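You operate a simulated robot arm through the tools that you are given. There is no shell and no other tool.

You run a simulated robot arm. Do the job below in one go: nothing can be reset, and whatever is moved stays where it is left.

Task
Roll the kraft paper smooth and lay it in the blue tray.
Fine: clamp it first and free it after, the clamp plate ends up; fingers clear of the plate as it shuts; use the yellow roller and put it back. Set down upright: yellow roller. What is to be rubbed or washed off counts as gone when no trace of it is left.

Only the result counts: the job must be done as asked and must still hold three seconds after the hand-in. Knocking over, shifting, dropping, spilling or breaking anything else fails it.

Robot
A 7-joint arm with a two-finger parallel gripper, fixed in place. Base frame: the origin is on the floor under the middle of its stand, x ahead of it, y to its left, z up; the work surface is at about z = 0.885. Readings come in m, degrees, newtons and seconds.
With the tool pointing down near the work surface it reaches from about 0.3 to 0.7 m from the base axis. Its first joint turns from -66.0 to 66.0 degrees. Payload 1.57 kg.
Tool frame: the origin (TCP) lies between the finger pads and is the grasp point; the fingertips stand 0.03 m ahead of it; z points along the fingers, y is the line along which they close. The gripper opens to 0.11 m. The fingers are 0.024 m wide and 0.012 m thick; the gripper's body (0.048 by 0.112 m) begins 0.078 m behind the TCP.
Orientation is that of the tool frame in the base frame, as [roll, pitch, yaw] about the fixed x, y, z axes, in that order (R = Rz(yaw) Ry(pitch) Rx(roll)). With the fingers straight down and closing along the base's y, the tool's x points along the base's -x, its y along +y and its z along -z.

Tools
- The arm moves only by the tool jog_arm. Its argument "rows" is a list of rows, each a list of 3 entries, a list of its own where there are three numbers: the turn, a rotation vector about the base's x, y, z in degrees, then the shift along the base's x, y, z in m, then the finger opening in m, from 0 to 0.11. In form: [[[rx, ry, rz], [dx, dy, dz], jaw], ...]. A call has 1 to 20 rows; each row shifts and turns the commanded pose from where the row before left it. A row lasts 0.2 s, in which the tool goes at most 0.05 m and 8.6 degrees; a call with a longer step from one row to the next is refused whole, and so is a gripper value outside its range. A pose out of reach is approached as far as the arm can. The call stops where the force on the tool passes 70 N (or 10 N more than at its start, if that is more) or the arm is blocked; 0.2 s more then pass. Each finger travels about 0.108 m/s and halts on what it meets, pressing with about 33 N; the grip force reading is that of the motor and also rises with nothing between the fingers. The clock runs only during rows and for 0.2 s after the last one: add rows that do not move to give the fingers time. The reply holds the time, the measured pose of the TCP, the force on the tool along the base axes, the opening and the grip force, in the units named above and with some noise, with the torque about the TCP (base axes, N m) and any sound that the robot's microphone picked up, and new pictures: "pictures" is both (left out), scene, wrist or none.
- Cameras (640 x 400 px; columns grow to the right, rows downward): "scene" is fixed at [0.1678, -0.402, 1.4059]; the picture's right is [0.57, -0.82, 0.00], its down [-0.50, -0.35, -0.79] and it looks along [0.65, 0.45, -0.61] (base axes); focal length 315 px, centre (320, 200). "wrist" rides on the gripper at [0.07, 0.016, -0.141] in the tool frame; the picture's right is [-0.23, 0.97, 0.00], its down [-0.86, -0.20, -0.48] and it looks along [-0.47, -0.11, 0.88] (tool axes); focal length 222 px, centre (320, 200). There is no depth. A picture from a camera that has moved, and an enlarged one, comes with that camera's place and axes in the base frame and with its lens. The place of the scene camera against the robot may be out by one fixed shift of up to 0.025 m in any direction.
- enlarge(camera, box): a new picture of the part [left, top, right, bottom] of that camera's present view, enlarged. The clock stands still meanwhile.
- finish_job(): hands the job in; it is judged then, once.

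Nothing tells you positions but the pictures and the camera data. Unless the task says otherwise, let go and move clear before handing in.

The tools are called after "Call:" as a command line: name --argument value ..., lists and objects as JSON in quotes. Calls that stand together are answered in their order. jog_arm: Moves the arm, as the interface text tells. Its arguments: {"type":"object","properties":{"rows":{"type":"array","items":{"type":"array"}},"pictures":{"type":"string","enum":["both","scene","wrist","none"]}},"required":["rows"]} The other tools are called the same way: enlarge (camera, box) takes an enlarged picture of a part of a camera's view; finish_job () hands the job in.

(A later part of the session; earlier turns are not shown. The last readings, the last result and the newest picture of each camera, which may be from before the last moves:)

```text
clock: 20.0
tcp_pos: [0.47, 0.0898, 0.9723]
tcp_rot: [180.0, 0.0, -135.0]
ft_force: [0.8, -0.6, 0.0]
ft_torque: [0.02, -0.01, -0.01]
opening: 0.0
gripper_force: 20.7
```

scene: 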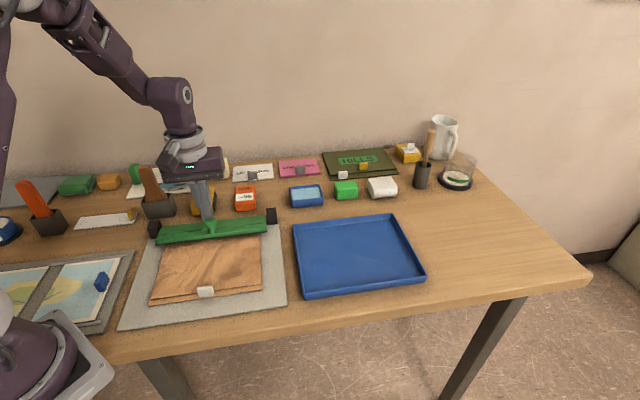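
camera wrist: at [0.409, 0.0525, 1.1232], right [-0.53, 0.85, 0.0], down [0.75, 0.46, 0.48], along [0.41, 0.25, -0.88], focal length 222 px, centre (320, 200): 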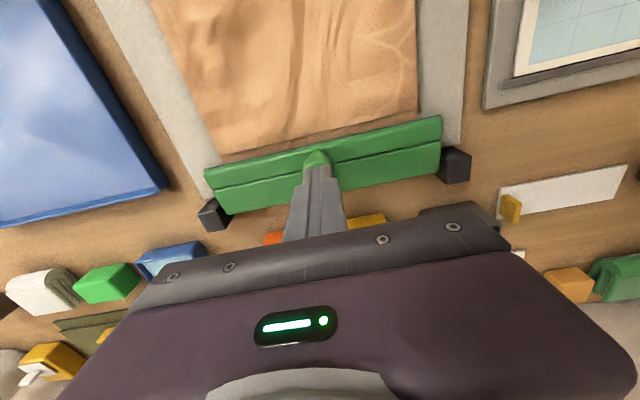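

Call:
jog_arm --rows '[[[0, 0, 0], [0, 0, -0.002], 0.0], [[0, 0, 0], [0, 0, -0.002], 0.0], [[0, 0, 0], [0, 0, -0.002], 0.0], [[0, 0, 0], [0, 0, -0.001], 0.0]]' --pictures "both"

Call:
enlarge --camera "wrist" --box '[220, 100, 420, 225]'

Call:
enlarge --camera "scene" --box '[170, 180, 250, 250]'

```text
clock: 21.0
tcp_pos: [0.4687, 0.0899, 0.9672]
tcp_rot: [-179.9, 0.0, -135.1]
ft_force: [-12.9, -5.4, 47.7]
ft_torque: [0.17, 0.04, 0.04]
opening: 0.0001
gripper_force: 21.4
camera wrist: at [0.4079, 0.0524, 1.1091], right [-0.53, 0.85, 0.0], down [0.74, 0.46, 0.48], along [0.41, 0.25, -0.88], focal length 222 px, centre (320, 200)
```

scene: 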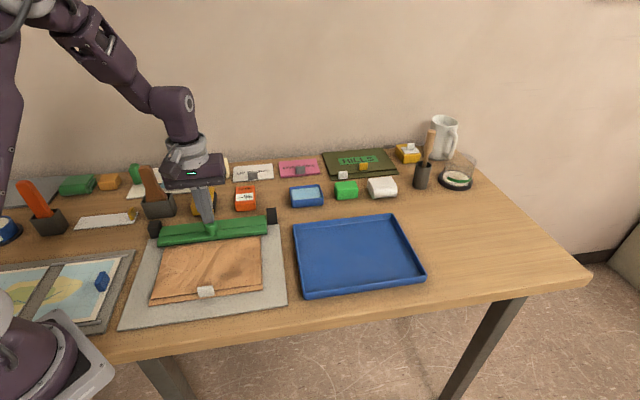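
wrist: 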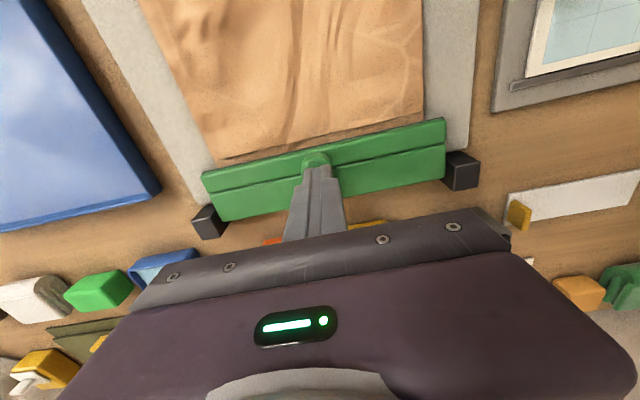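

```text
3.20 times, centred on (320, 162) of wrist
camera zoom: at [0.4079, 0.0524, 1.1091], right [-0.53, 0.85, 0.0], down [0.74, 0.46, 0.48], along [0.41, 0.25, -0.88], focal length 711 px, centre (320, 320)
```

zoom: 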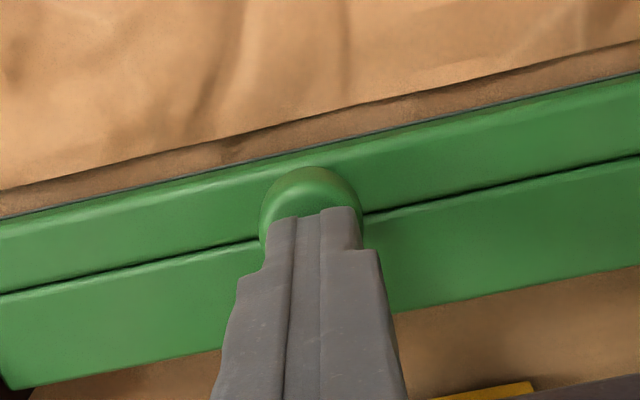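

```text
5.71 times, centred on (210, 215) of scene
camera zoom: at [0.1667, -0.4023, 1.406], right [0.57, -0.82, 0.0], down [-0.5, -0.35, -0.79], along [0.65, 0.45, -0.61], focal length 1800 px, centre (949, 114)
```

zoom: 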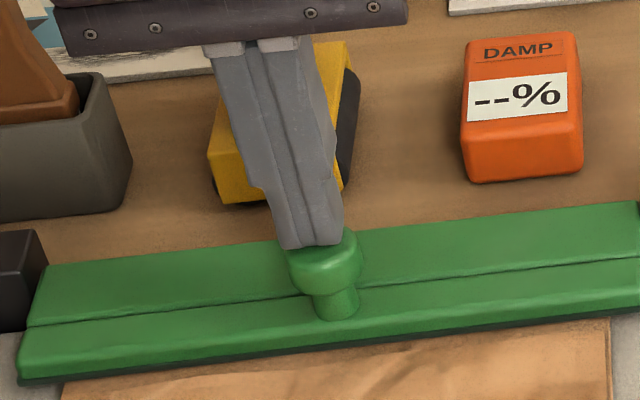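

The plate took about 48 N with the knob top at z ≈ 0.937, so the clamp is shut and the fingers stayed clear. Next I'll rise and move above the roller handle.

Call:
jog_arm --rows '[[[0, 0, 0], [0, 0, 0.02], 0.0], [[0, 0, 0], [0, 0, 0.04], 0.0], [[0, 0, 0], [0.0223, 0.0383, 0.0], 0.03], [[0, 0, 0], [0.0223, 0.0383, 0.0], 0.06], [[0, 0, 0], [0.0223, 0.0383, 0.0], 0.06], [[0, 0, 0], [0, 0, 0], 0.06]]' --pictures "both"

Call:
enlarge --camera "wrist" --box '[220, 100, 420, 225]'

Call:
enlarge --camera "scene" --box '[110, 140, 310, 280]'

```text
clock: 22.4
tcp_pos: [0.5349, 0.2068, 1.0246]
tcp_rot: [-179.9, 0.0, -134.8]
ft_force: [0.0, -0.2, -0.2]
ft_torque: [-0.01, 0.0, 0.04]
opening: 0.0599
gripper_force: 0.1
camera wrist: at [0.4747, 0.1687, 1.1661], right [-0.53, 0.85, 0.0], down [0.75, 0.46, 0.48], along [0.41, 0.25, -0.88], focal length 222 px, centre (320, 200)
```

scene: 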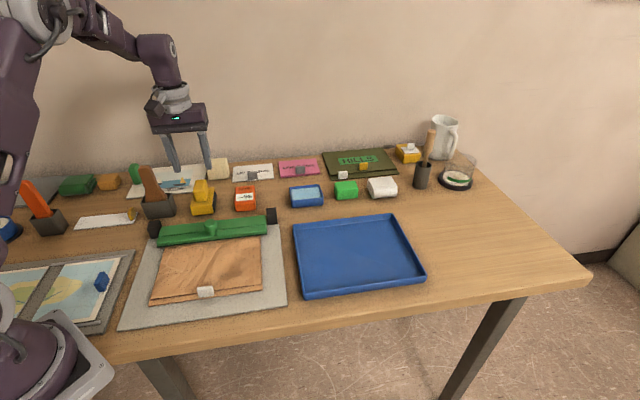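
wrist: 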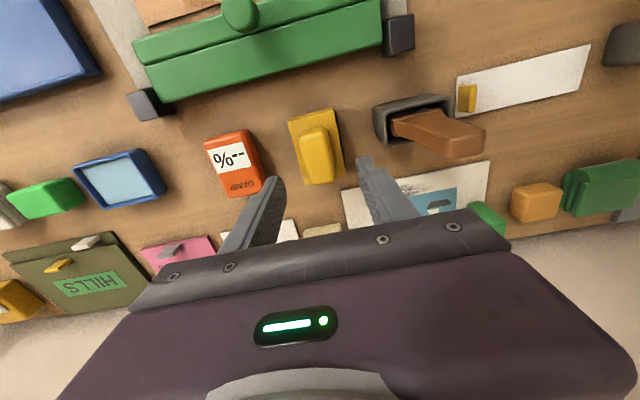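

```text
3.20 times, centred on (320, 162) of wrist
camera zoom: at [0.4747, 0.1687, 1.1661], right [-0.53, 0.85, 0.0], down [0.75, 0.46, 0.48], along [0.41, 0.25, -0.88], focal length 711 px, centre (320, 320)
```

zoom: 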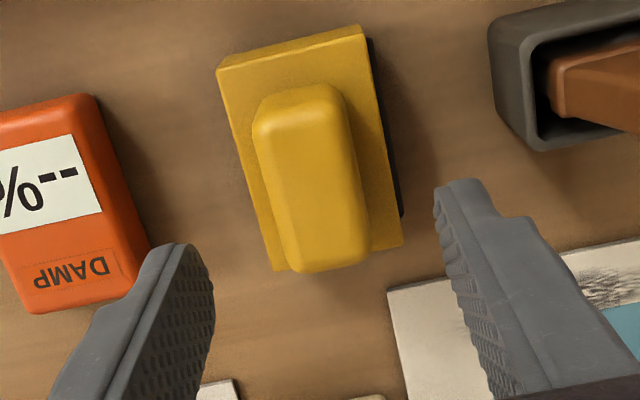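

```text
2.86 times, centred on (210, 210) of scene
camera zoom: at [0.1678, -0.402, 1.4059], right [0.57, -0.82, 0.0], down [-0.5, -0.35, -0.79], along [0.65, 0.45, -0.61], focal length 900 px, centre (634, 171)
```

zoom: 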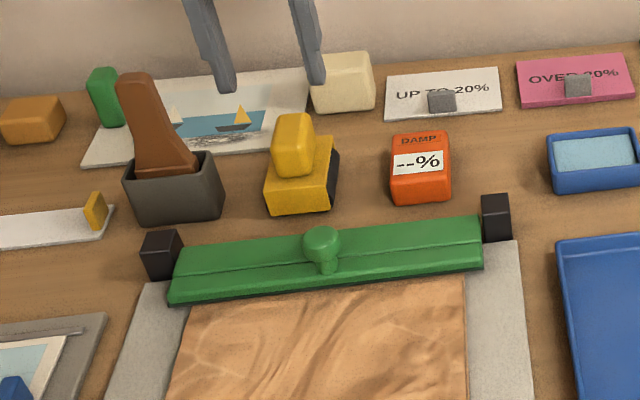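

The clamp stays shut. The roller body is about 8 × 5 cm with its top near z 0.907 and a handle leaning back. I'll lower over the handle at (0.540, 0.207).

Call:
jog_arm --rows '[[[0, 0, 0], [0.005, 0, -0.02], 0.06], [[0, 0, 0], [0, 0, -0.025], 0.06], [[0, 0, 0], [0, 0, -0.02], 0.06], [[0, 0, 0], [0, 0, 0], 0.06]]' --pictures "both"

Call:
enlarge --camera "wrist" --box '[220, 100, 420, 225]'

Call:
enlarge --camera "scene" --box '[150, 140, 270, 220]'

```text
clock: 23.4
tcp_pos: [0.5424, 0.2047, 0.9599]
tcp_rot: [180.0, -0.1, -135.1]
ft_force: [-0.5, 0.8, -0.5]
ft_torque: [-0.02, -0.05, 0.01]
opening: 0.06
gripper_force: 0.0
camera wrist: at [0.4804, 0.1679, 1.1015], right [-0.53, 0.85, 0.0], down [0.75, 0.46, 0.48], along [0.41, 0.25, -0.88], focal length 222 px, centre (320, 200)
```

scene: 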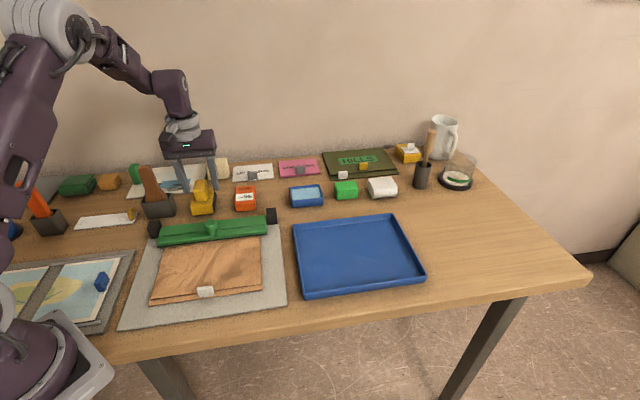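
wrist: 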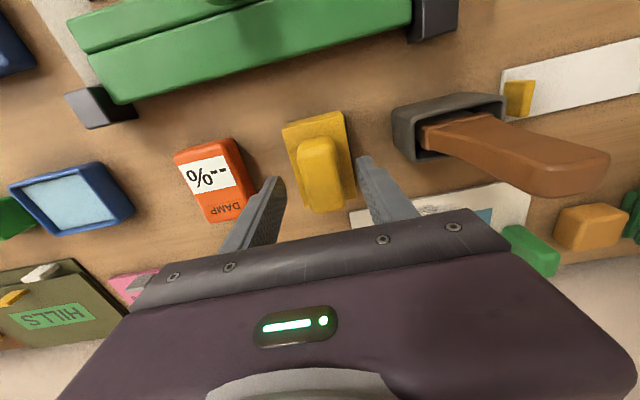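

```text
3.20 times, centred on (320, 162) of wrist
camera zoom: at [0.4804, 0.1679, 1.1015], right [-0.53, 0.85, 0.0], down [0.75, 0.46, 0.48], along [0.41, 0.25, -0.88], focal length 711 px, centre (320, 320)
```

zoom: 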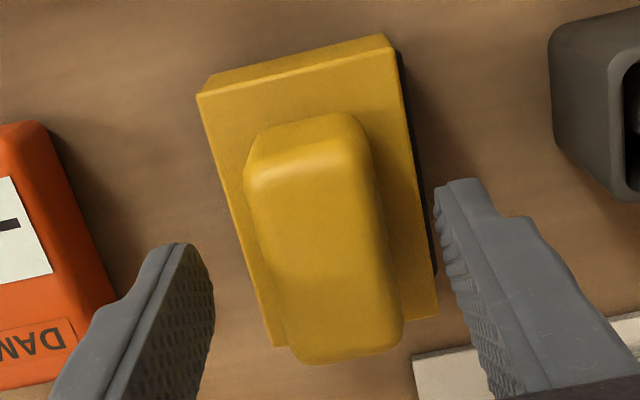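

```text
5.00 times, centred on (210, 180) of scene
camera zoom: at [0.1678, -0.402, 1.4059], right [0.57, -0.82, 0.0], down [-0.5, -0.35, -0.79], along [0.65, 0.45, -0.61], focal length 1575 px, centre (870, 300)
```

zoom: 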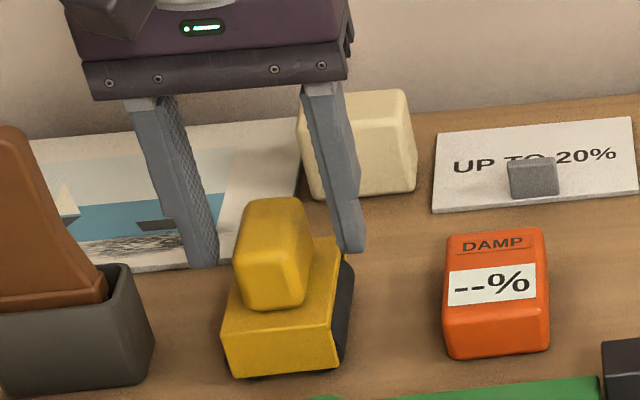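

The handle is an upright block about 5 × 2.8 cm with its top at z ≈ 0.955. I'll centre on it, lower until the tips are just above the body shoulder and grip.

Call:
jog_arm --rows '[[[0, 0, 0], [-0.0056, 0, 0], 0.06], [[0, 0, 0], [0, 0, -0.01], 0.06], [[0, 0, 0], [0, 0, -0.006], 0.055], [[0, 0, 0], [0, 0, 0], 0.04], [[0, 0, 0], [0, 0, 0], 0.015], [[0, 0, 0], [0, 0, 0], 0.015], [[0, 0, 0], [0, 0, 0], 0.015]]' --pictures "both"

Call:
enlarge --camera "wrist" --box '[220, 100, 420, 225]'

Call:
enlarge --camera "scene" --box '[150, 140, 270, 220]'

```text
clock: 25.0
tcp_pos: [0.5358, 0.2041, 0.9444]
tcp_rot: [-179.9, 0.1, -135.0]
ft_force: [3.9, -0.8, 18.3]
ft_torque: [-0.03, 0.05, -0.04]
opening: 0.0295
gripper_force: 32.9
camera wrist: at [0.475, 0.1673, 1.0864], right [-0.53, 0.85, 0.0], down [0.74, 0.46, 0.48], along [0.41, 0.25, -0.88], focal length 222 px, centre (320, 200)
```

scene: 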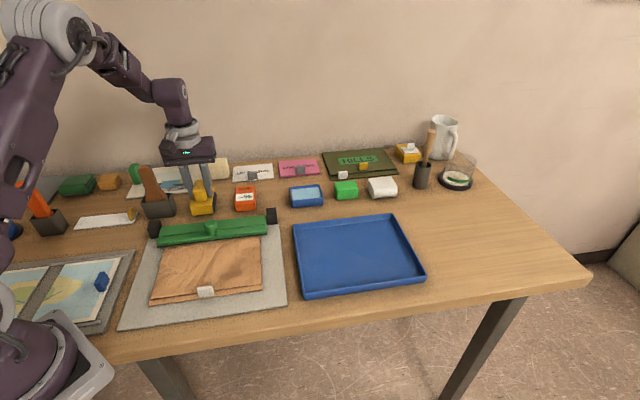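
wrist: 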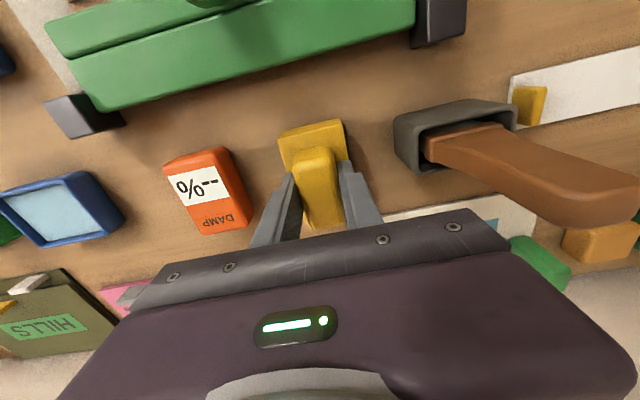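

```text
3.20 times, centred on (320, 162) of wrist
camera zoom: at [0.475, 0.1673, 1.0864], right [-0.53, 0.85, 0.0], down [0.74, 0.46, 0.48], along [0.41, 0.25, -0.88], focal length 711 px, centre (320, 320)
```

zoom: 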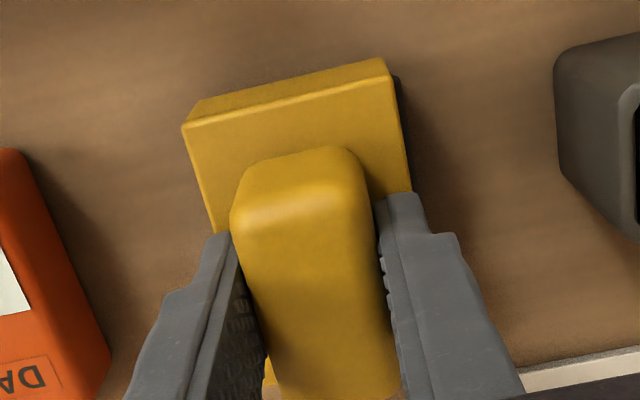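

```text
5.00 times, centred on (210, 180) of scene
camera zoom: at [0.1675, -0.4021, 1.4059], right [0.57, -0.82, 0.0], down [-0.5, -0.35, -0.79], along [0.65, 0.45, -0.61], focal length 1575 px, centre (870, 300)
```

zoom: 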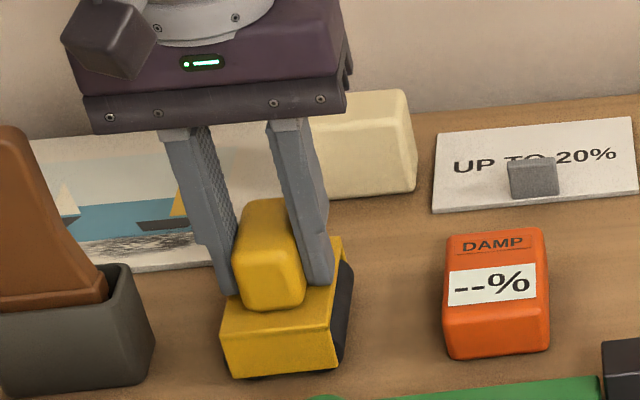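

The handle is gripped with the tips resting on the body shoulders, at rest TCP z ≈ 0.944. I'll lift straight up and check the hold.

Call:
jog_arm --rows '[[[0, 0, 0], [0, 0, 0.01], 0.015], [[0, 0, 0], [0, 0, 0.02], 0.015], [[0, 0, 0], [0, 0, 0.04], 0.015], [[0, 0, 0], [0, 0, 0.04], 0.015], [[0, 0, 0], [0, 0, 0], 0.015]]' --pictures "both"

Call:
enlarge --camera "wrist" --box '[220, 80, 420, 205]'

Call:
enlarge --camera "scene" --box '[140, 110, 260, 190]'

```text
clock: 26.2
tcp_pos: [0.5359, 0.2057, 1.0548]
tcp_rot: [-180.0, 0.0, -135.1]
ft_force: [0.1, -0.5, -1.5]
ft_torque: [-0.02, 0.0, 0.01]
opening: 0.0297
gripper_force: 32.8
camera wrist: at [0.4749, 0.1685, 1.1967], right [-0.53, 0.85, 0.0], down [0.75, 0.46, 0.48], along [0.41, 0.25, -0.88], focal length 222 px, centre (320, 200)
```

scene: 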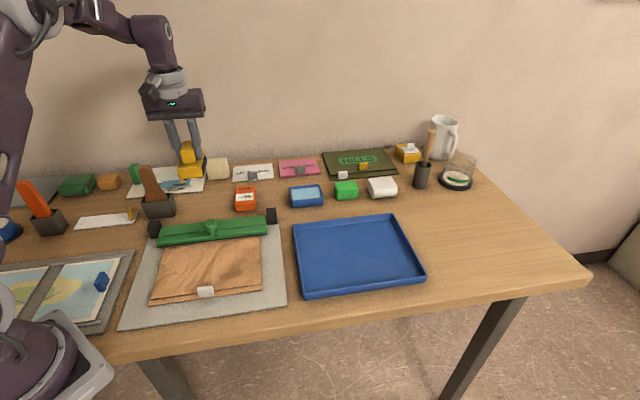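
wrist: 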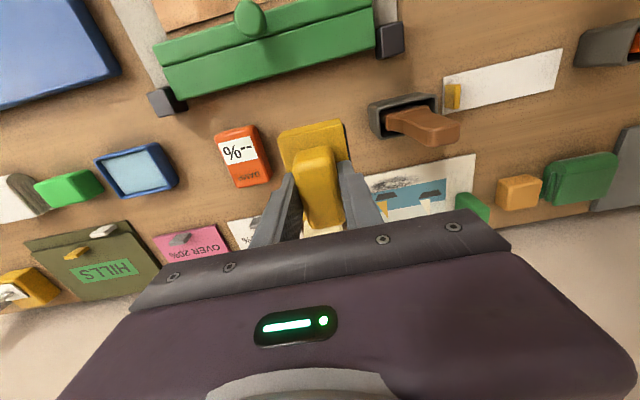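

```text
3.20 times, centred on (320, 142) of wrist
camera zoom: at [0.4749, 0.1685, 1.1967], right [-0.53, 0.85, 0.0], down [0.75, 0.46, 0.48], along [0.41, 0.25, -0.88], focal length 711 px, centre (320, 384)
```

zoom: 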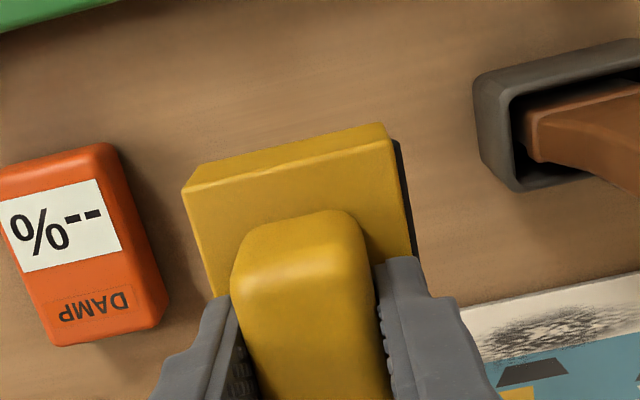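

```text
5.00 times, centred on (200, 150) of scene
camera zoom: at [0.1678, -0.402, 1.4059], right [0.57, -0.82, 0.0], down [-0.5, -0.35, -0.79], along [0.65, 0.45, -0.61], focal length 1575 px, centre (920, 450)
```

zoom: 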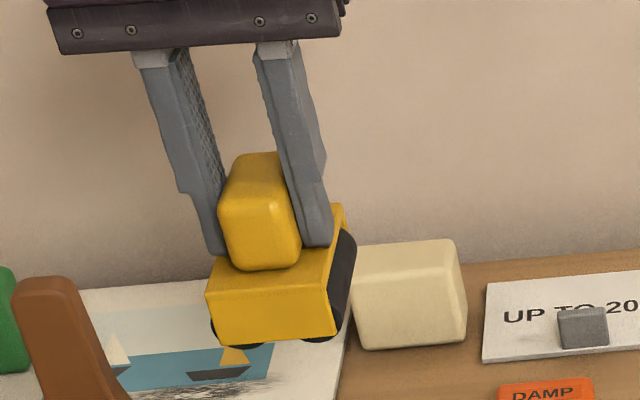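

Call:
enlarge --camera "scene" --box '[170, 135, 220, 185]'

```text
8.00 times, centred on (195, 160) of scene
camera zoom: at [0.1678, -0.402, 1.4059], right [0.57, -0.82, 0.0], down [-0.5, -0.35, -0.79], along [0.65, 0.45, -0.61], focal length 2521 px, centre (1320, 520)
```

zoom: 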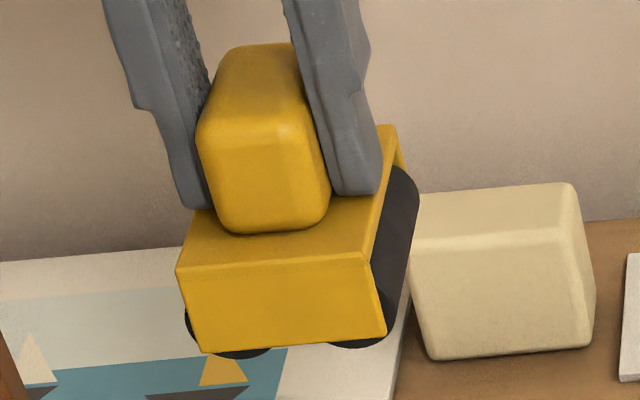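

The lift is clean and the roller has two parallel drums with axes along the table depth, so it rolls left-right. I'll carry it over the clamp to just above the paper in front of the plate.

Call:
jog_arm --rows '[[[0, 0, 0], [-0.0317, -0.0236, 0], 0.015], [[0, 0, 0], [-0.0317, -0.0236, 0], 0.015], [[0, 0, 0], [-0.0317, -0.0236, 0], 0.015], [[0, 0, 0], [-0.0317, -0.0236, 0], 0.015], [[0, 0, 0], [-0.0317, -0.0236, 0], 0.015], [[0, 0, 0], [0, 0, -0.03], 0.015], [[0, 0, 0], [0, 0, -0.025], 0.015], [[0, 0, 0], [0, 0, 0], 0.015]]' --pictures "both"

Call:
enlarge --camera "wrist" --box '[160, 0, 480, 200]'

Call:
enlarge --camera "scene" --box '[110, 170, 310, 320]'

```text
clock: 28.0
tcp_pos: [0.3761, 0.0871, 1.0]
tcp_rot: [180.0, -0.1, -134.9]
ft_force: [-0.3, 0.2, -2.0]
ft_torque: [0.01, 0.0, 0.02]
opening: 0.0297
gripper_force: 32.9
camera wrist: at [0.3159, 0.0499, 1.1408], right [-0.53, 0.85, 0.0], down [0.75, 0.46, 0.48], along [0.41, 0.25, -0.88], focal length 222 px, centre (320, 200)
```

scene: 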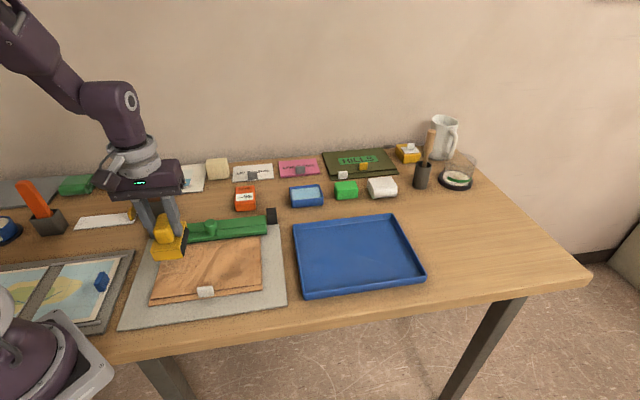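
wrist: 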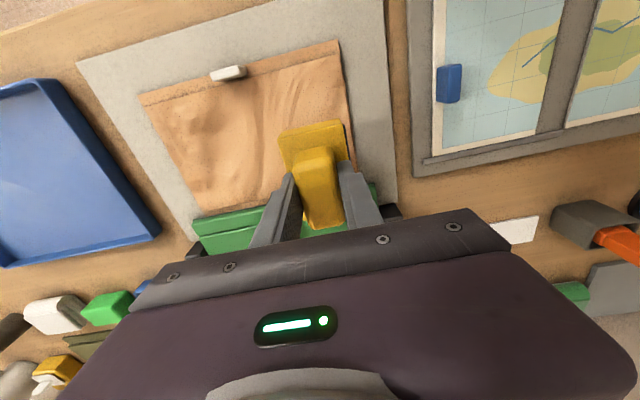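

```text
2.00 times, centred on (320, 100) of wrist
camera zoom: at [0.3159, 0.0499, 1.1408], right [-0.53, 0.85, 0.0], down [0.75, 0.46, 0.48], along [0.41, 0.25, -0.88], focal length 444 px, centre (320, 400)
```

zoom: 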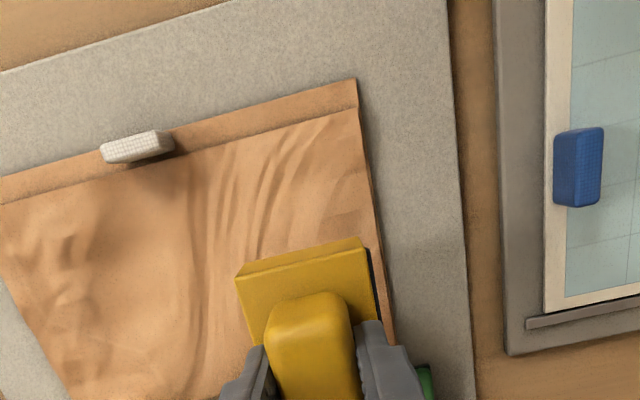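

```text
2.67 times, centred on (210, 245) of scene
camera zoom: at [0.1678, -0.402, 1.4059], right [0.57, -0.82, 0.0], down [-0.5, -0.35, -0.79], along [0.65, 0.45, -0.61], focal length 840 px, centre (613, 80)
```

zoom: 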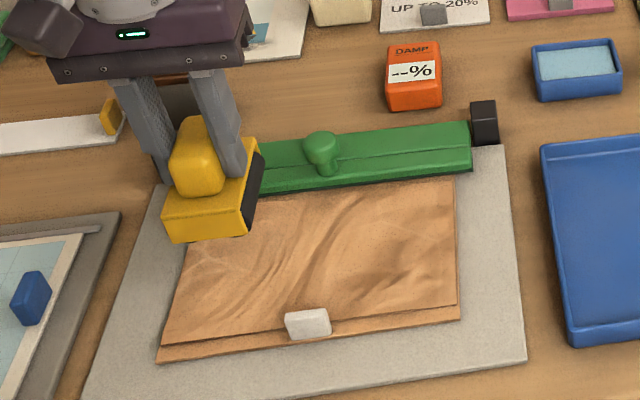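

The roller hangs about 1 cm in front of the plate over the paper's back left part. I'll nudge it back slightly and lower carefully until it touches.

Call:
jog_arm --rows '[[[0, 0, 0], [0.0035, 0.0035, -0.02], 0.015], [[0, 0, 0], [0, 0, -0.015], 0.015], [[0, 0, 0], [0, 0, -0.005], 0.015], [[0, 0, 0], [0, 0, 0], 0.015]]' --pictures "both"

Call:
enlarge --camera "scene" --box '[130, 190, 230, 270]'

```text
clock: 29.0
tcp_pos: [0.3807, 0.0901, 0.9592]
tcp_rot: [-180.0, 0.1, -135.1]
ft_force: [0.0, 0.6, -2.4]
ft_torque: [-0.01, -0.01, -0.02]
opening: 0.0296
gripper_force: 33.0
camera wrist: at [0.32, 0.0529, 1.1009], right [-0.53, 0.85, 0.0], down [0.75, 0.46, 0.48], along [0.41, 0.25, -0.88], focal length 222 px, centre (320, 200)
```

scene: 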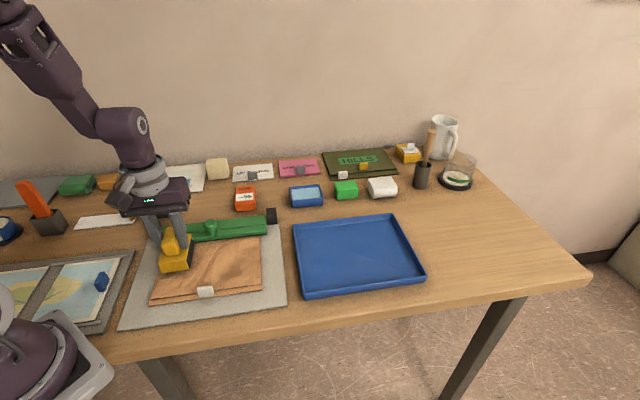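
wrist: 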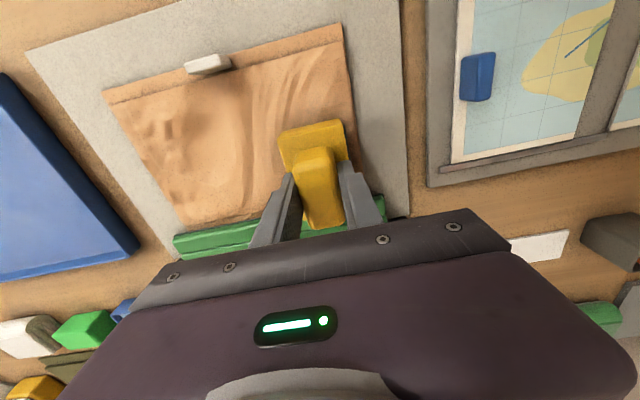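

```text
5.00 times, centred on (180, 230) of scene
camera zoom: at [0.1678, -0.402, 1.4059], right [0.57, -0.82, 0.0], down [-0.5, -0.35, -0.79], along [0.65, 0.45, -0.61], focal length 1575 px, centre (1020, 50)
```

zoom: 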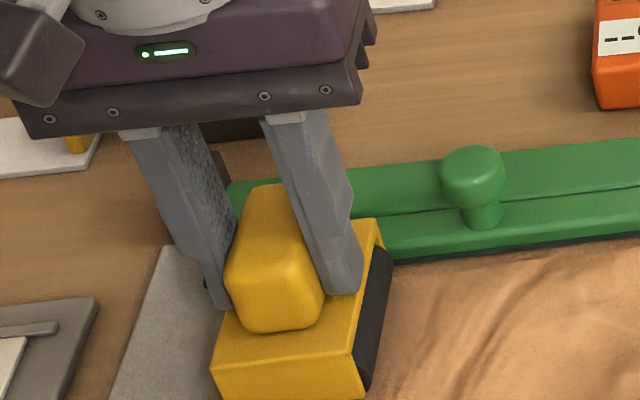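

Call:
jog_arm --rows '[[[0, 0, 0], [0, 0, -0.003], 0.015], [[0, 0, 0], [0, 0, -0.002], 0.015], [[0, 0, 0], [0, 0, -0.001], 0.015], [[0, 0, 0], [0, 0, 0], 0.015]]' --pictures "none"

```text
clock: 30.0
tcp_pos: [0.3815, 0.0905, 0.9532]
tcp_rot: [-179.9, 0.1, -134.9]
ft_force: [-3.2, -3.2, 50.0]
ft_torque: [-0.26, 0.41, -0.01]
opening: 0.0295
gripper_force: 32.8
```

Contact is reached with 50 N, which is a bit strong. I'll ease up slightly to get a moderate pressing force.

Call:
jog_arm --rows '[[[0, 0, 0], [0, 0, 0.0006], 0.015], [[0, 0, 0], [0, 0, 0], 0.015]]' --pictures "none"

```text
clock: 30.6
tcp_pos: [0.3807, 0.0909, 0.9554]
tcp_rot: [179.9, 0.2, -134.9]
ft_force: [0.6, -0.2, 36.4]
ft_torque: [-0.08, -0.08, -0.01]
opening: 0.0297
gripper_force: 32.6
```

Call:
jog_arm --rows '[[[0, 0, 0], [0, 0, 0.0006], 0.015], [[0, 0, 0], [-0.0078, 0.0078, 0], 0.015], [[0, 0, 0], [-0.0078, 0.0078, 0], 0.015], [[0, 0, 0], [-0.0078, 0.0078, 0], 0.015], [[0, 0, 0], [0, 0, 0], 0.015]]' --pictures "both"

Call:
enlarge --camera "wrist" --box '[160, 0, 480, 200]'

Call:
enlarge --camera "scene" --box '[110, 180, 310, 320]'

```text
clock: 31.8
tcp_pos: [0.357, 0.114, 0.9545]
tcp_rot: [-179.9, 0.0, -135.0]
ft_force: [3.1, -4.7, 14.4]
ft_torque: [-0.09, -0.48, -0.12]
opening: 0.0295
gripper_force: 32.9
camera wrist: at [0.2958, 0.0764, 1.0963], right [-0.53, 0.85, 0.0], down [0.75, 0.46, 0.48], along [0.41, 0.25, -0.88], focal length 222 px, centre (320, 200)
```

scene: 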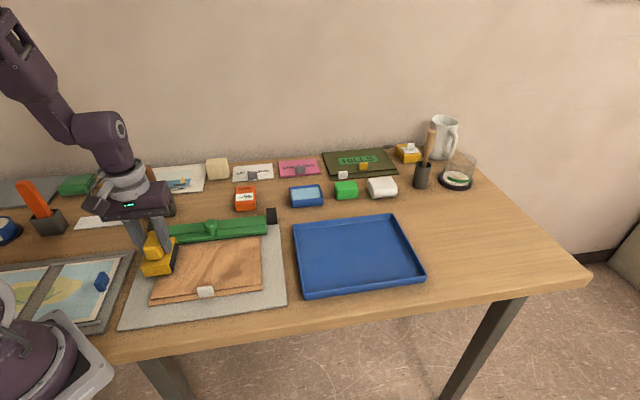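
wrist: 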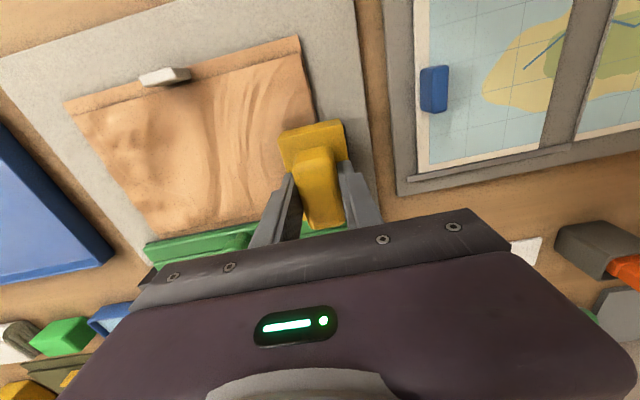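

```text
2.00 times, centred on (320, 100) of wrist
camera zoom: at [0.2958, 0.0764, 1.0963], right [-0.53, 0.85, 0.0], down [0.75, 0.46, 0.48], along [0.41, 0.25, -0.88], focal length 444 px, centre (320, 400)
```

zoom: 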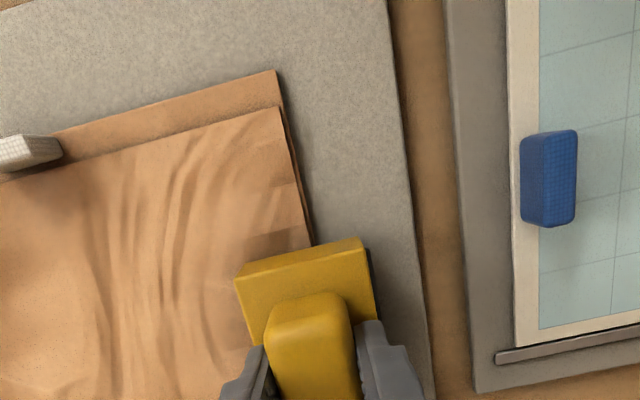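

```text
2.86 times, centred on (210, 250) of scene
camera zoom: at [0.1677, -0.4021, 1.4059], right [0.57, -0.82, 0.0], down [-0.5, -0.35, -0.79], along [0.65, 0.45, -0.61], focal length 900 px, centre (634, 57)
```

zoom: 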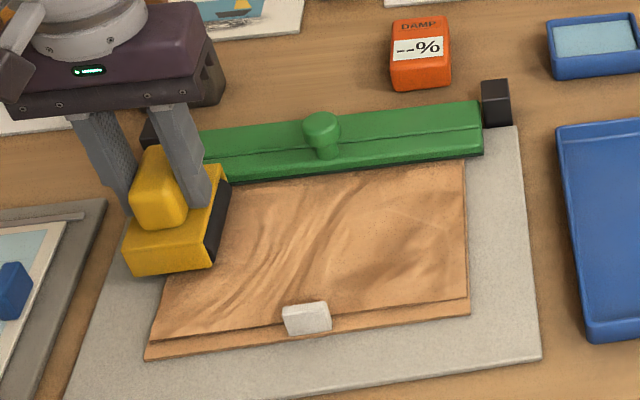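

Force is about 14 N now. I'll roll to the right along the back lane.

Call:
jog_arm --rows '[[[0, 0, 0], [0.0106, -0.0106, 0], 0.015], [[0, 0, 0], [0.0106, -0.0106, 0], 0.015], [[0, 0, 0], [0.0106, -0.0106, 0], 0.015], [[0, 0, 0], [0.0106, -0.0106, 0], 0.015]]' --pictures "both"

Call:
enlarge --camera "scene" --box '[110, 180, 310, 320]'

```text
clock: 32.8
tcp_pos: [0.3977, 0.0733, 0.9549]
tcp_rot: [180.0, 0.0, -134.9]
ft_force: [-8.9, 7.9, 27.1]
ft_torque: [0.64, 0.36, 0.05]
opening: 0.0296
gripper_force: 33.0
camera wrist: at [0.3385, 0.0345, 1.0962], right [-0.53, 0.85, 0.0], down [0.75, 0.46, 0.48], along [0.41, 0.25, -0.88], focal length 222 px, centre (320, 200)
```

scene: 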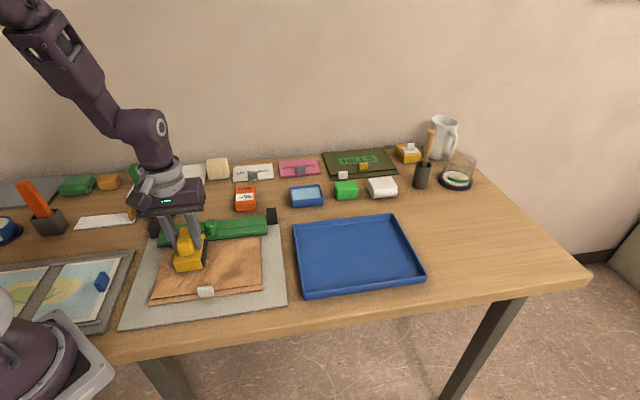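
wrist: 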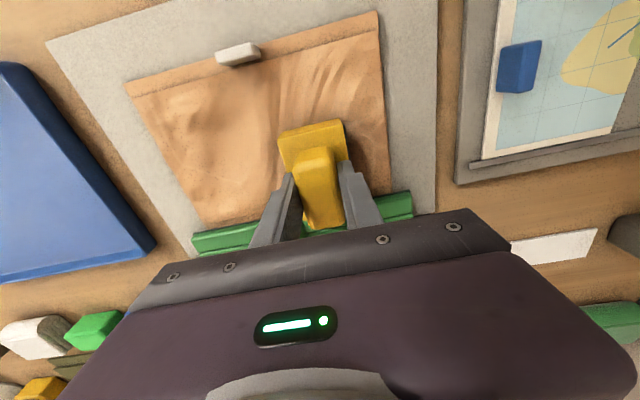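

```text
2.86 times, centred on (210, 250) of scene
camera zoom: at [0.1672, -0.4018, 1.406], right [0.57, -0.82, 0.0], down [-0.5, -0.35, -0.79], along [0.65, 0.45, -0.61], focal length 900 px, centre (634, 57)
```

zoom: 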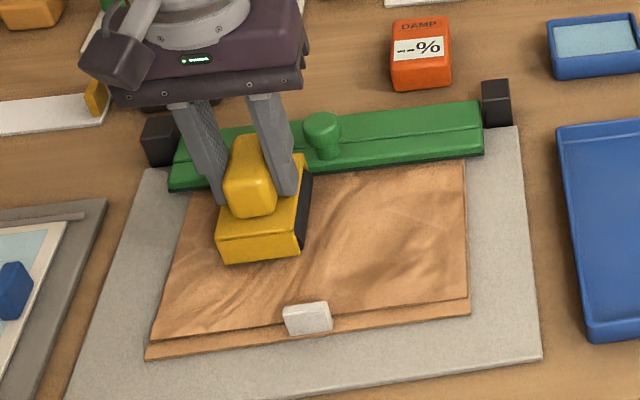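

Call:
enlarge --camera "wrist" --box '[240, 0, 440, 200]'

Call:
enlarge --camera "scene" --box '[145, 225, 215, 305]'

```text
2.00 times, centred on (340, 100) of wrist
camera zoom: at [0.3385, 0.0345, 1.0962], right [-0.53, 0.85, 0.0], down [0.75, 0.46, 0.48], along [0.41, 0.25, -0.88], focal length 444 px, centre (280, 400)
```

zoom: 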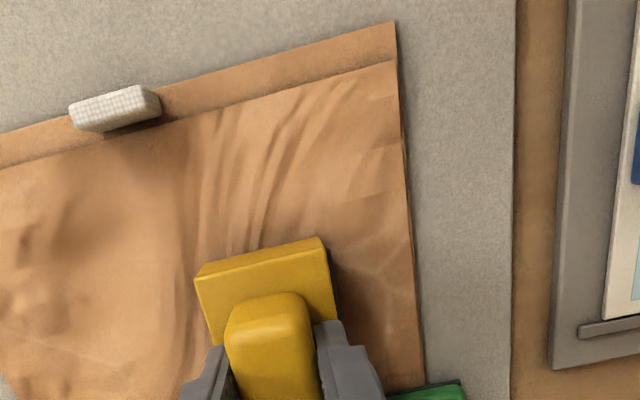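

```text
5.00 times, centred on (180, 265) of scene
camera zoom: at [0.1672, -0.4018, 1.406], right [0.57, -0.82, 0.0], down [-0.5, -0.35, -0.79], along [0.65, 0.45, -0.61], focal length 1575 px, centre (1020, -125)
```

zoom: 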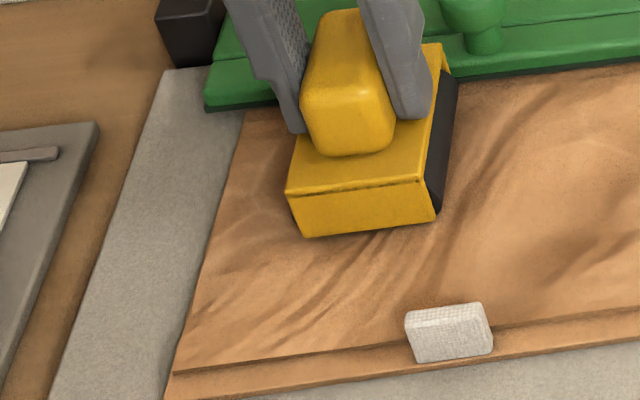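

Call:
jog_arm --rows '[[[0, 0, 0], [0.0105, -0.0105, 0], 0.015], [[0, 0, 0], [0.0105, -0.0105, 0], 0.015], [[0, 0, 0], [0.0105, -0.0105, 0], 0.015], [[0, 0, 0], [0.0105, -0.0105, 0], 0.015], [[0, 0, 0], [0.0105, -0.0105, 0], 0.015]]' --pictures "both"

Call:
enlarge --camera "scene" --box '[140, 210, 280, 310]'

```text
clock: 34.0
tcp_pos: [0.4518, 0.0181, 0.9558]
tcp_rot: [180.0, 0.0, -135.0]
ft_force: [-1.6, 2.2, 4.1]
ft_torque: [0.22, -0.03, 0.09]
opening: 0.0297
gripper_force: 33.1
camera wrist: at [0.391, -0.0188, 1.0965], right [-0.53, 0.85, 0.0], down [0.75, 0.46, 0.48], along [0.41, 0.25, -0.88], focal length 222 px, centre (320, 200)
```

scene: 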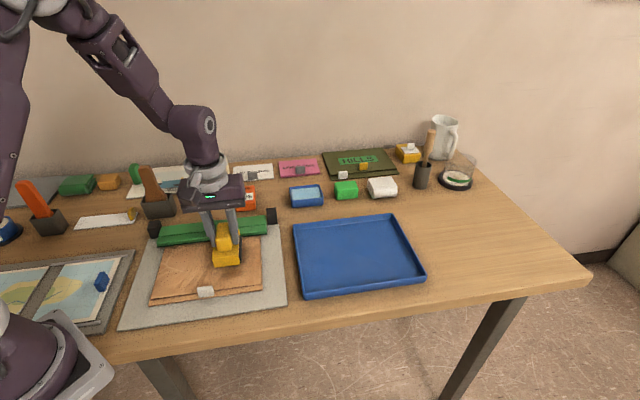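
wrist: 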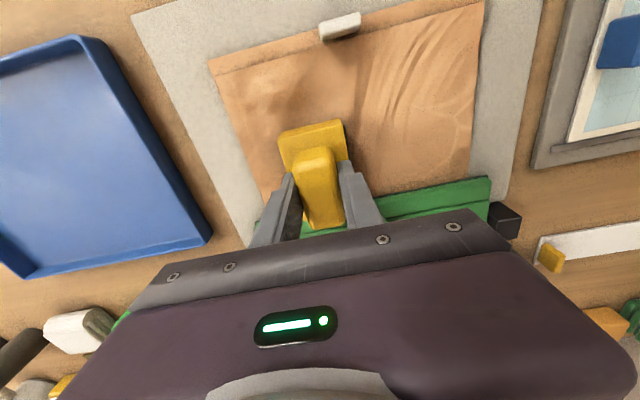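

```text
4.00 times, centred on (210, 260) of scene
camera zoom: at [0.1676, -0.4019, 1.4059], right [0.57, -0.82, 0.0], down [-0.5, -0.35, -0.79], along [0.65, 0.45, -0.61], focal length 1260 px, centre (760, -40)
```

zoom: 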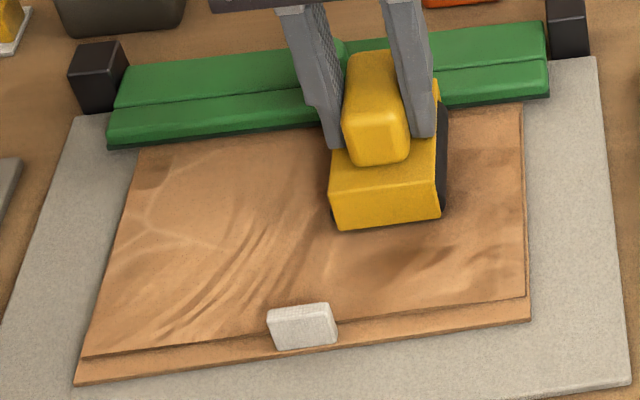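

The lane behind the roller looks smoother already. I'll keep the pressure up and continue to the right edge.

Call:
jog_arm --rows '[[[0, 0, 0], [0.0, 0.0, -0.0008], 0.015], [[0, 0, 0], [0.0105, -0.0105, 0], 0.015], [[0, 0, 0], [0.0105, -0.0105, 0], 0.015], [[0, 0, 0], [0.0105, -0.0105, 0], 0.015], [[0, 0, 0], [0.0105, -0.0105, 0], 0.015]]' --pictures "both"

Call:
enlarge --camera "scene" --box '[140, 210, 280, 310]'

Call:
enlarge --camera "wrist" --box '[200, 0, 500, 200]'

```text
clock: 35.2
tcp_pos: [0.4941, -0.0226, 0.9545]
tcp_rot: [-180.0, 0.1, -134.9]
ft_force: [-7.0, 7.5, 31.3]
ft_torque: [0.7, 0.52, -0.03]
opening: 0.0296
gripper_force: 32.2
camera wrist: at [0.4337, -0.0601, 1.0961], right [-0.53, 0.85, 0.0], down [0.74, 0.46, 0.48], along [0.41, 0.25, -0.88], focal length 222 px, centre (320, 200)
```

scene: 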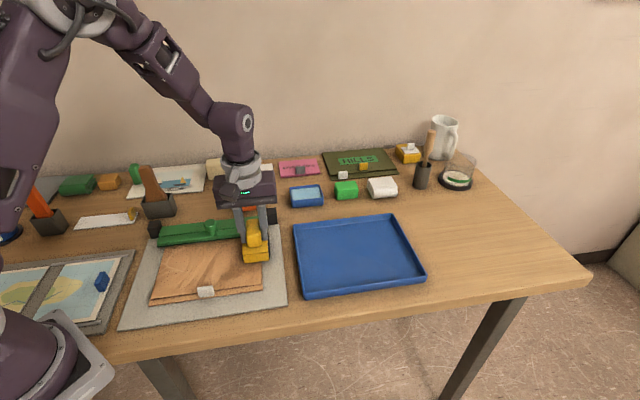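
wrist: 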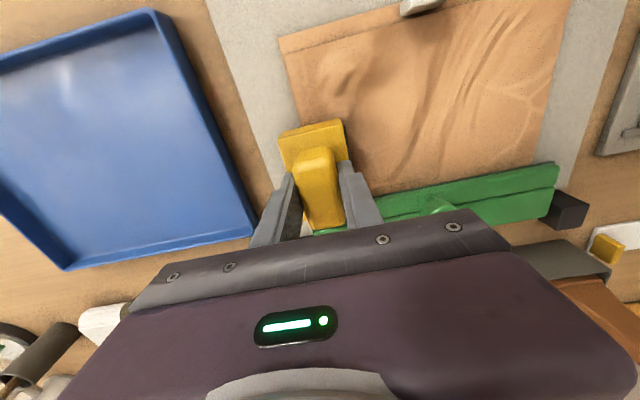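

```text
4.00 times, centred on (210, 260) of scene
camera zoom: at [0.1671, -0.4018, 1.4061], right [0.57, -0.82, 0.0], down [-0.5, -0.35, -0.79], along [0.65, 0.45, -0.61], focal length 1260 px, centre (760, -40)
```

zoom: 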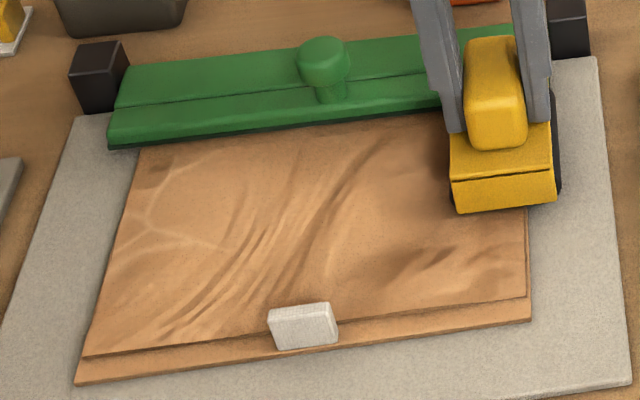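

```text
2.00 times, centred on (350, 100) of wrist
camera zoom: at [0.4337, -0.0601, 1.0961], right [-0.53, 0.85, 0.0], down [0.74, 0.46, 0.48], along [0.41, 0.25, -0.88], focal length 444 px, centre (260, 400)
```

zoom: 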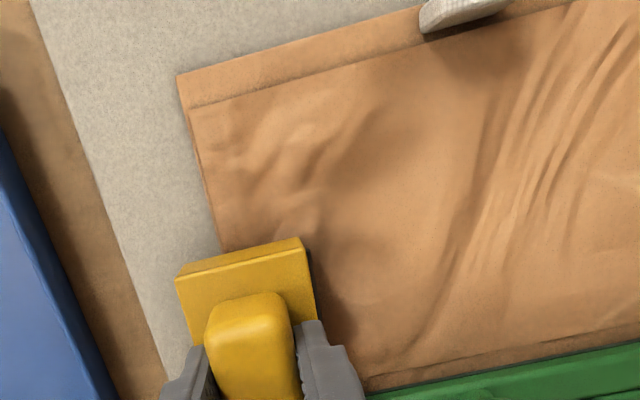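

Some creases remain where the pressure dropped mid-lane. I'll make a return pass to the left with more consistent pressure.

Call:
jog_arm --rows '[[[0, 0, 0], [-0.0105, 0.0105, 0], 0.015], [[0, 0, 0], [-0.0105, 0.0105, -0.0002], 0.015], [[0, 0, 0], [-0.0105, 0.0105, -0.0002], 0.015]]' --pictures "none"

Call:
jog_arm --rows '[[[0, 0, 0], [-0.0105, 0.0105, -0.0002], 0.015], [[0, 0, 0], [-0.0105, 0.0105, -0.0001], 0.015]]' --pictures "scene"

Call:
enlarge --camera "scene" --box '[140, 210, 280, 310]'

```text
clock: 36.0
tcp_pos: [0.464, 0.0078, 0.9542]
tcp_rot: [-179.7, 0.2, -135.0]
ft_force: [12.7, -10.8, 45.0]
ft_torque: [-0.98, -0.08, 0.22]
opening: 0.0295
gripper_force: 33.0
```

```text
clock: 36.6
tcp_pos: [0.4441, 0.0289, 0.9547]
tcp_rot: [-179.8, 0.3, -134.9]
ft_force: [14.8, -15.2, 62.9]
ft_torque: [-1.33, 0.01, 0.27]
opening: 0.0294
gripper_force: 32.8
```

scene: 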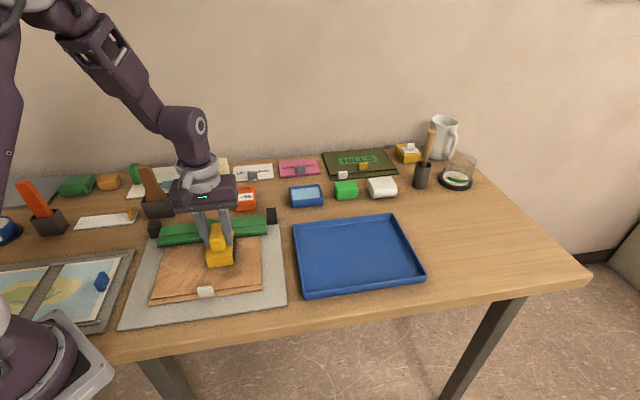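

```text
4.00 times, centred on (210, 260) of scene
camera zoom: at [0.1673, -0.4024, 1.4058], right [0.57, -0.82, 0.0], down [-0.5, -0.35, -0.79], along [0.65, 0.45, -0.61], focal length 1260 px, centre (760, -40)
```

zoom: 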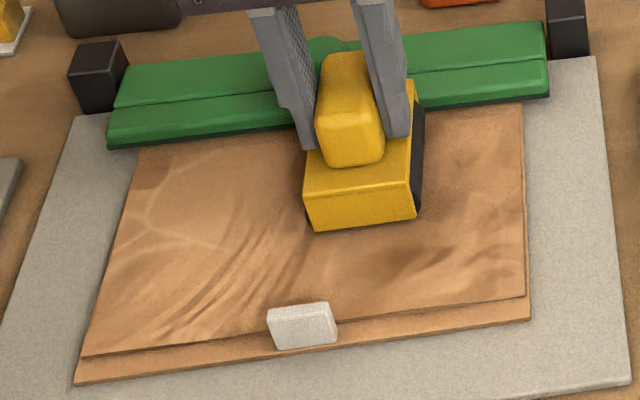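

Call:
jog_arm --rows '[[[0, 0, 0], [0, 0, 0.0009], 0.015], [[0, 0, 0], [-0.0105, 0.0105, 0], 0.015], [[0, 0, 0], [-0.0105, 0.0105, 0], 0.015]]' --pictures "none"

```text
clock: 37.4
tcp_pos: [0.4224, 0.0501, 0.9537]
tcp_rot: [-180.0, 0.1, -135.0]
ft_force: [11.1, -9.8, 41.6]
ft_torque: [-0.42, -0.79, -0.08]
opening: 0.0295
gripper_force: 32.5
```

Call:
jog_arm --rows '[[[0, 0, 0], [-0.0105, 0.0105, 0], 0.015], [[0, 0, 0], [-0.0105, 0.0105, 0], 0.015], [[0, 0, 0], [-0.0105, 0.0105, 0], 0.015]]' --pictures "scene"

Call:
enlarge --camera "scene" --box '[140, 210, 280, 310]'

```text
clock: 38.2
tcp_pos: [0.3888, 0.0815, 0.955]
tcp_rot: [179.8, -0.1, -135.0]
ft_force: [7.0, -6.7, 25.8]
ft_torque: [0.02, -0.86, -0.19]
opening: 0.0299
gripper_force: 32.9
```

scene: 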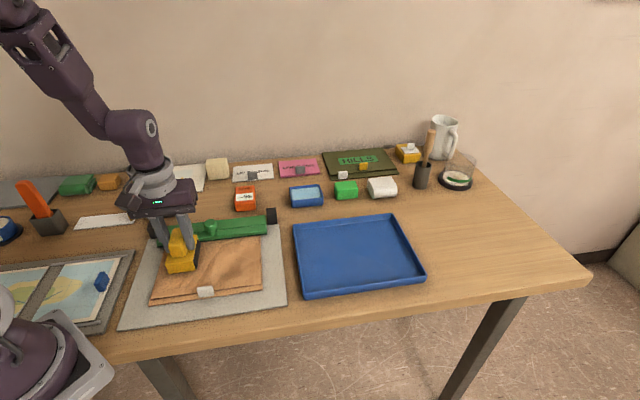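

```text
4.00 times, centred on (210, 260) of scene
camera zoom: at [0.1676, -0.4022, 1.4059], right [0.57, -0.82, 0.0], down [-0.5, -0.35, -0.79], along [0.65, 0.45, -0.61], focal length 1260 px, centre (760, -40)
```

zoom: 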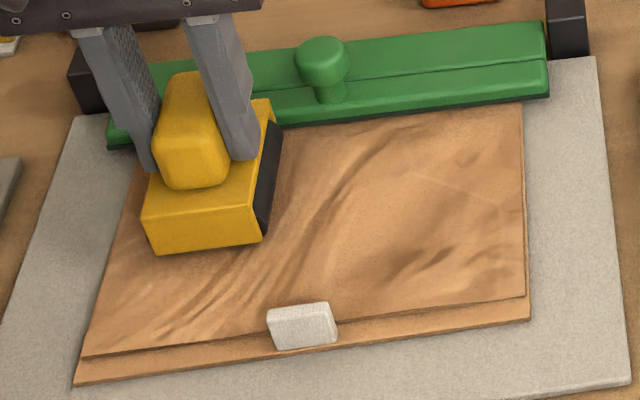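

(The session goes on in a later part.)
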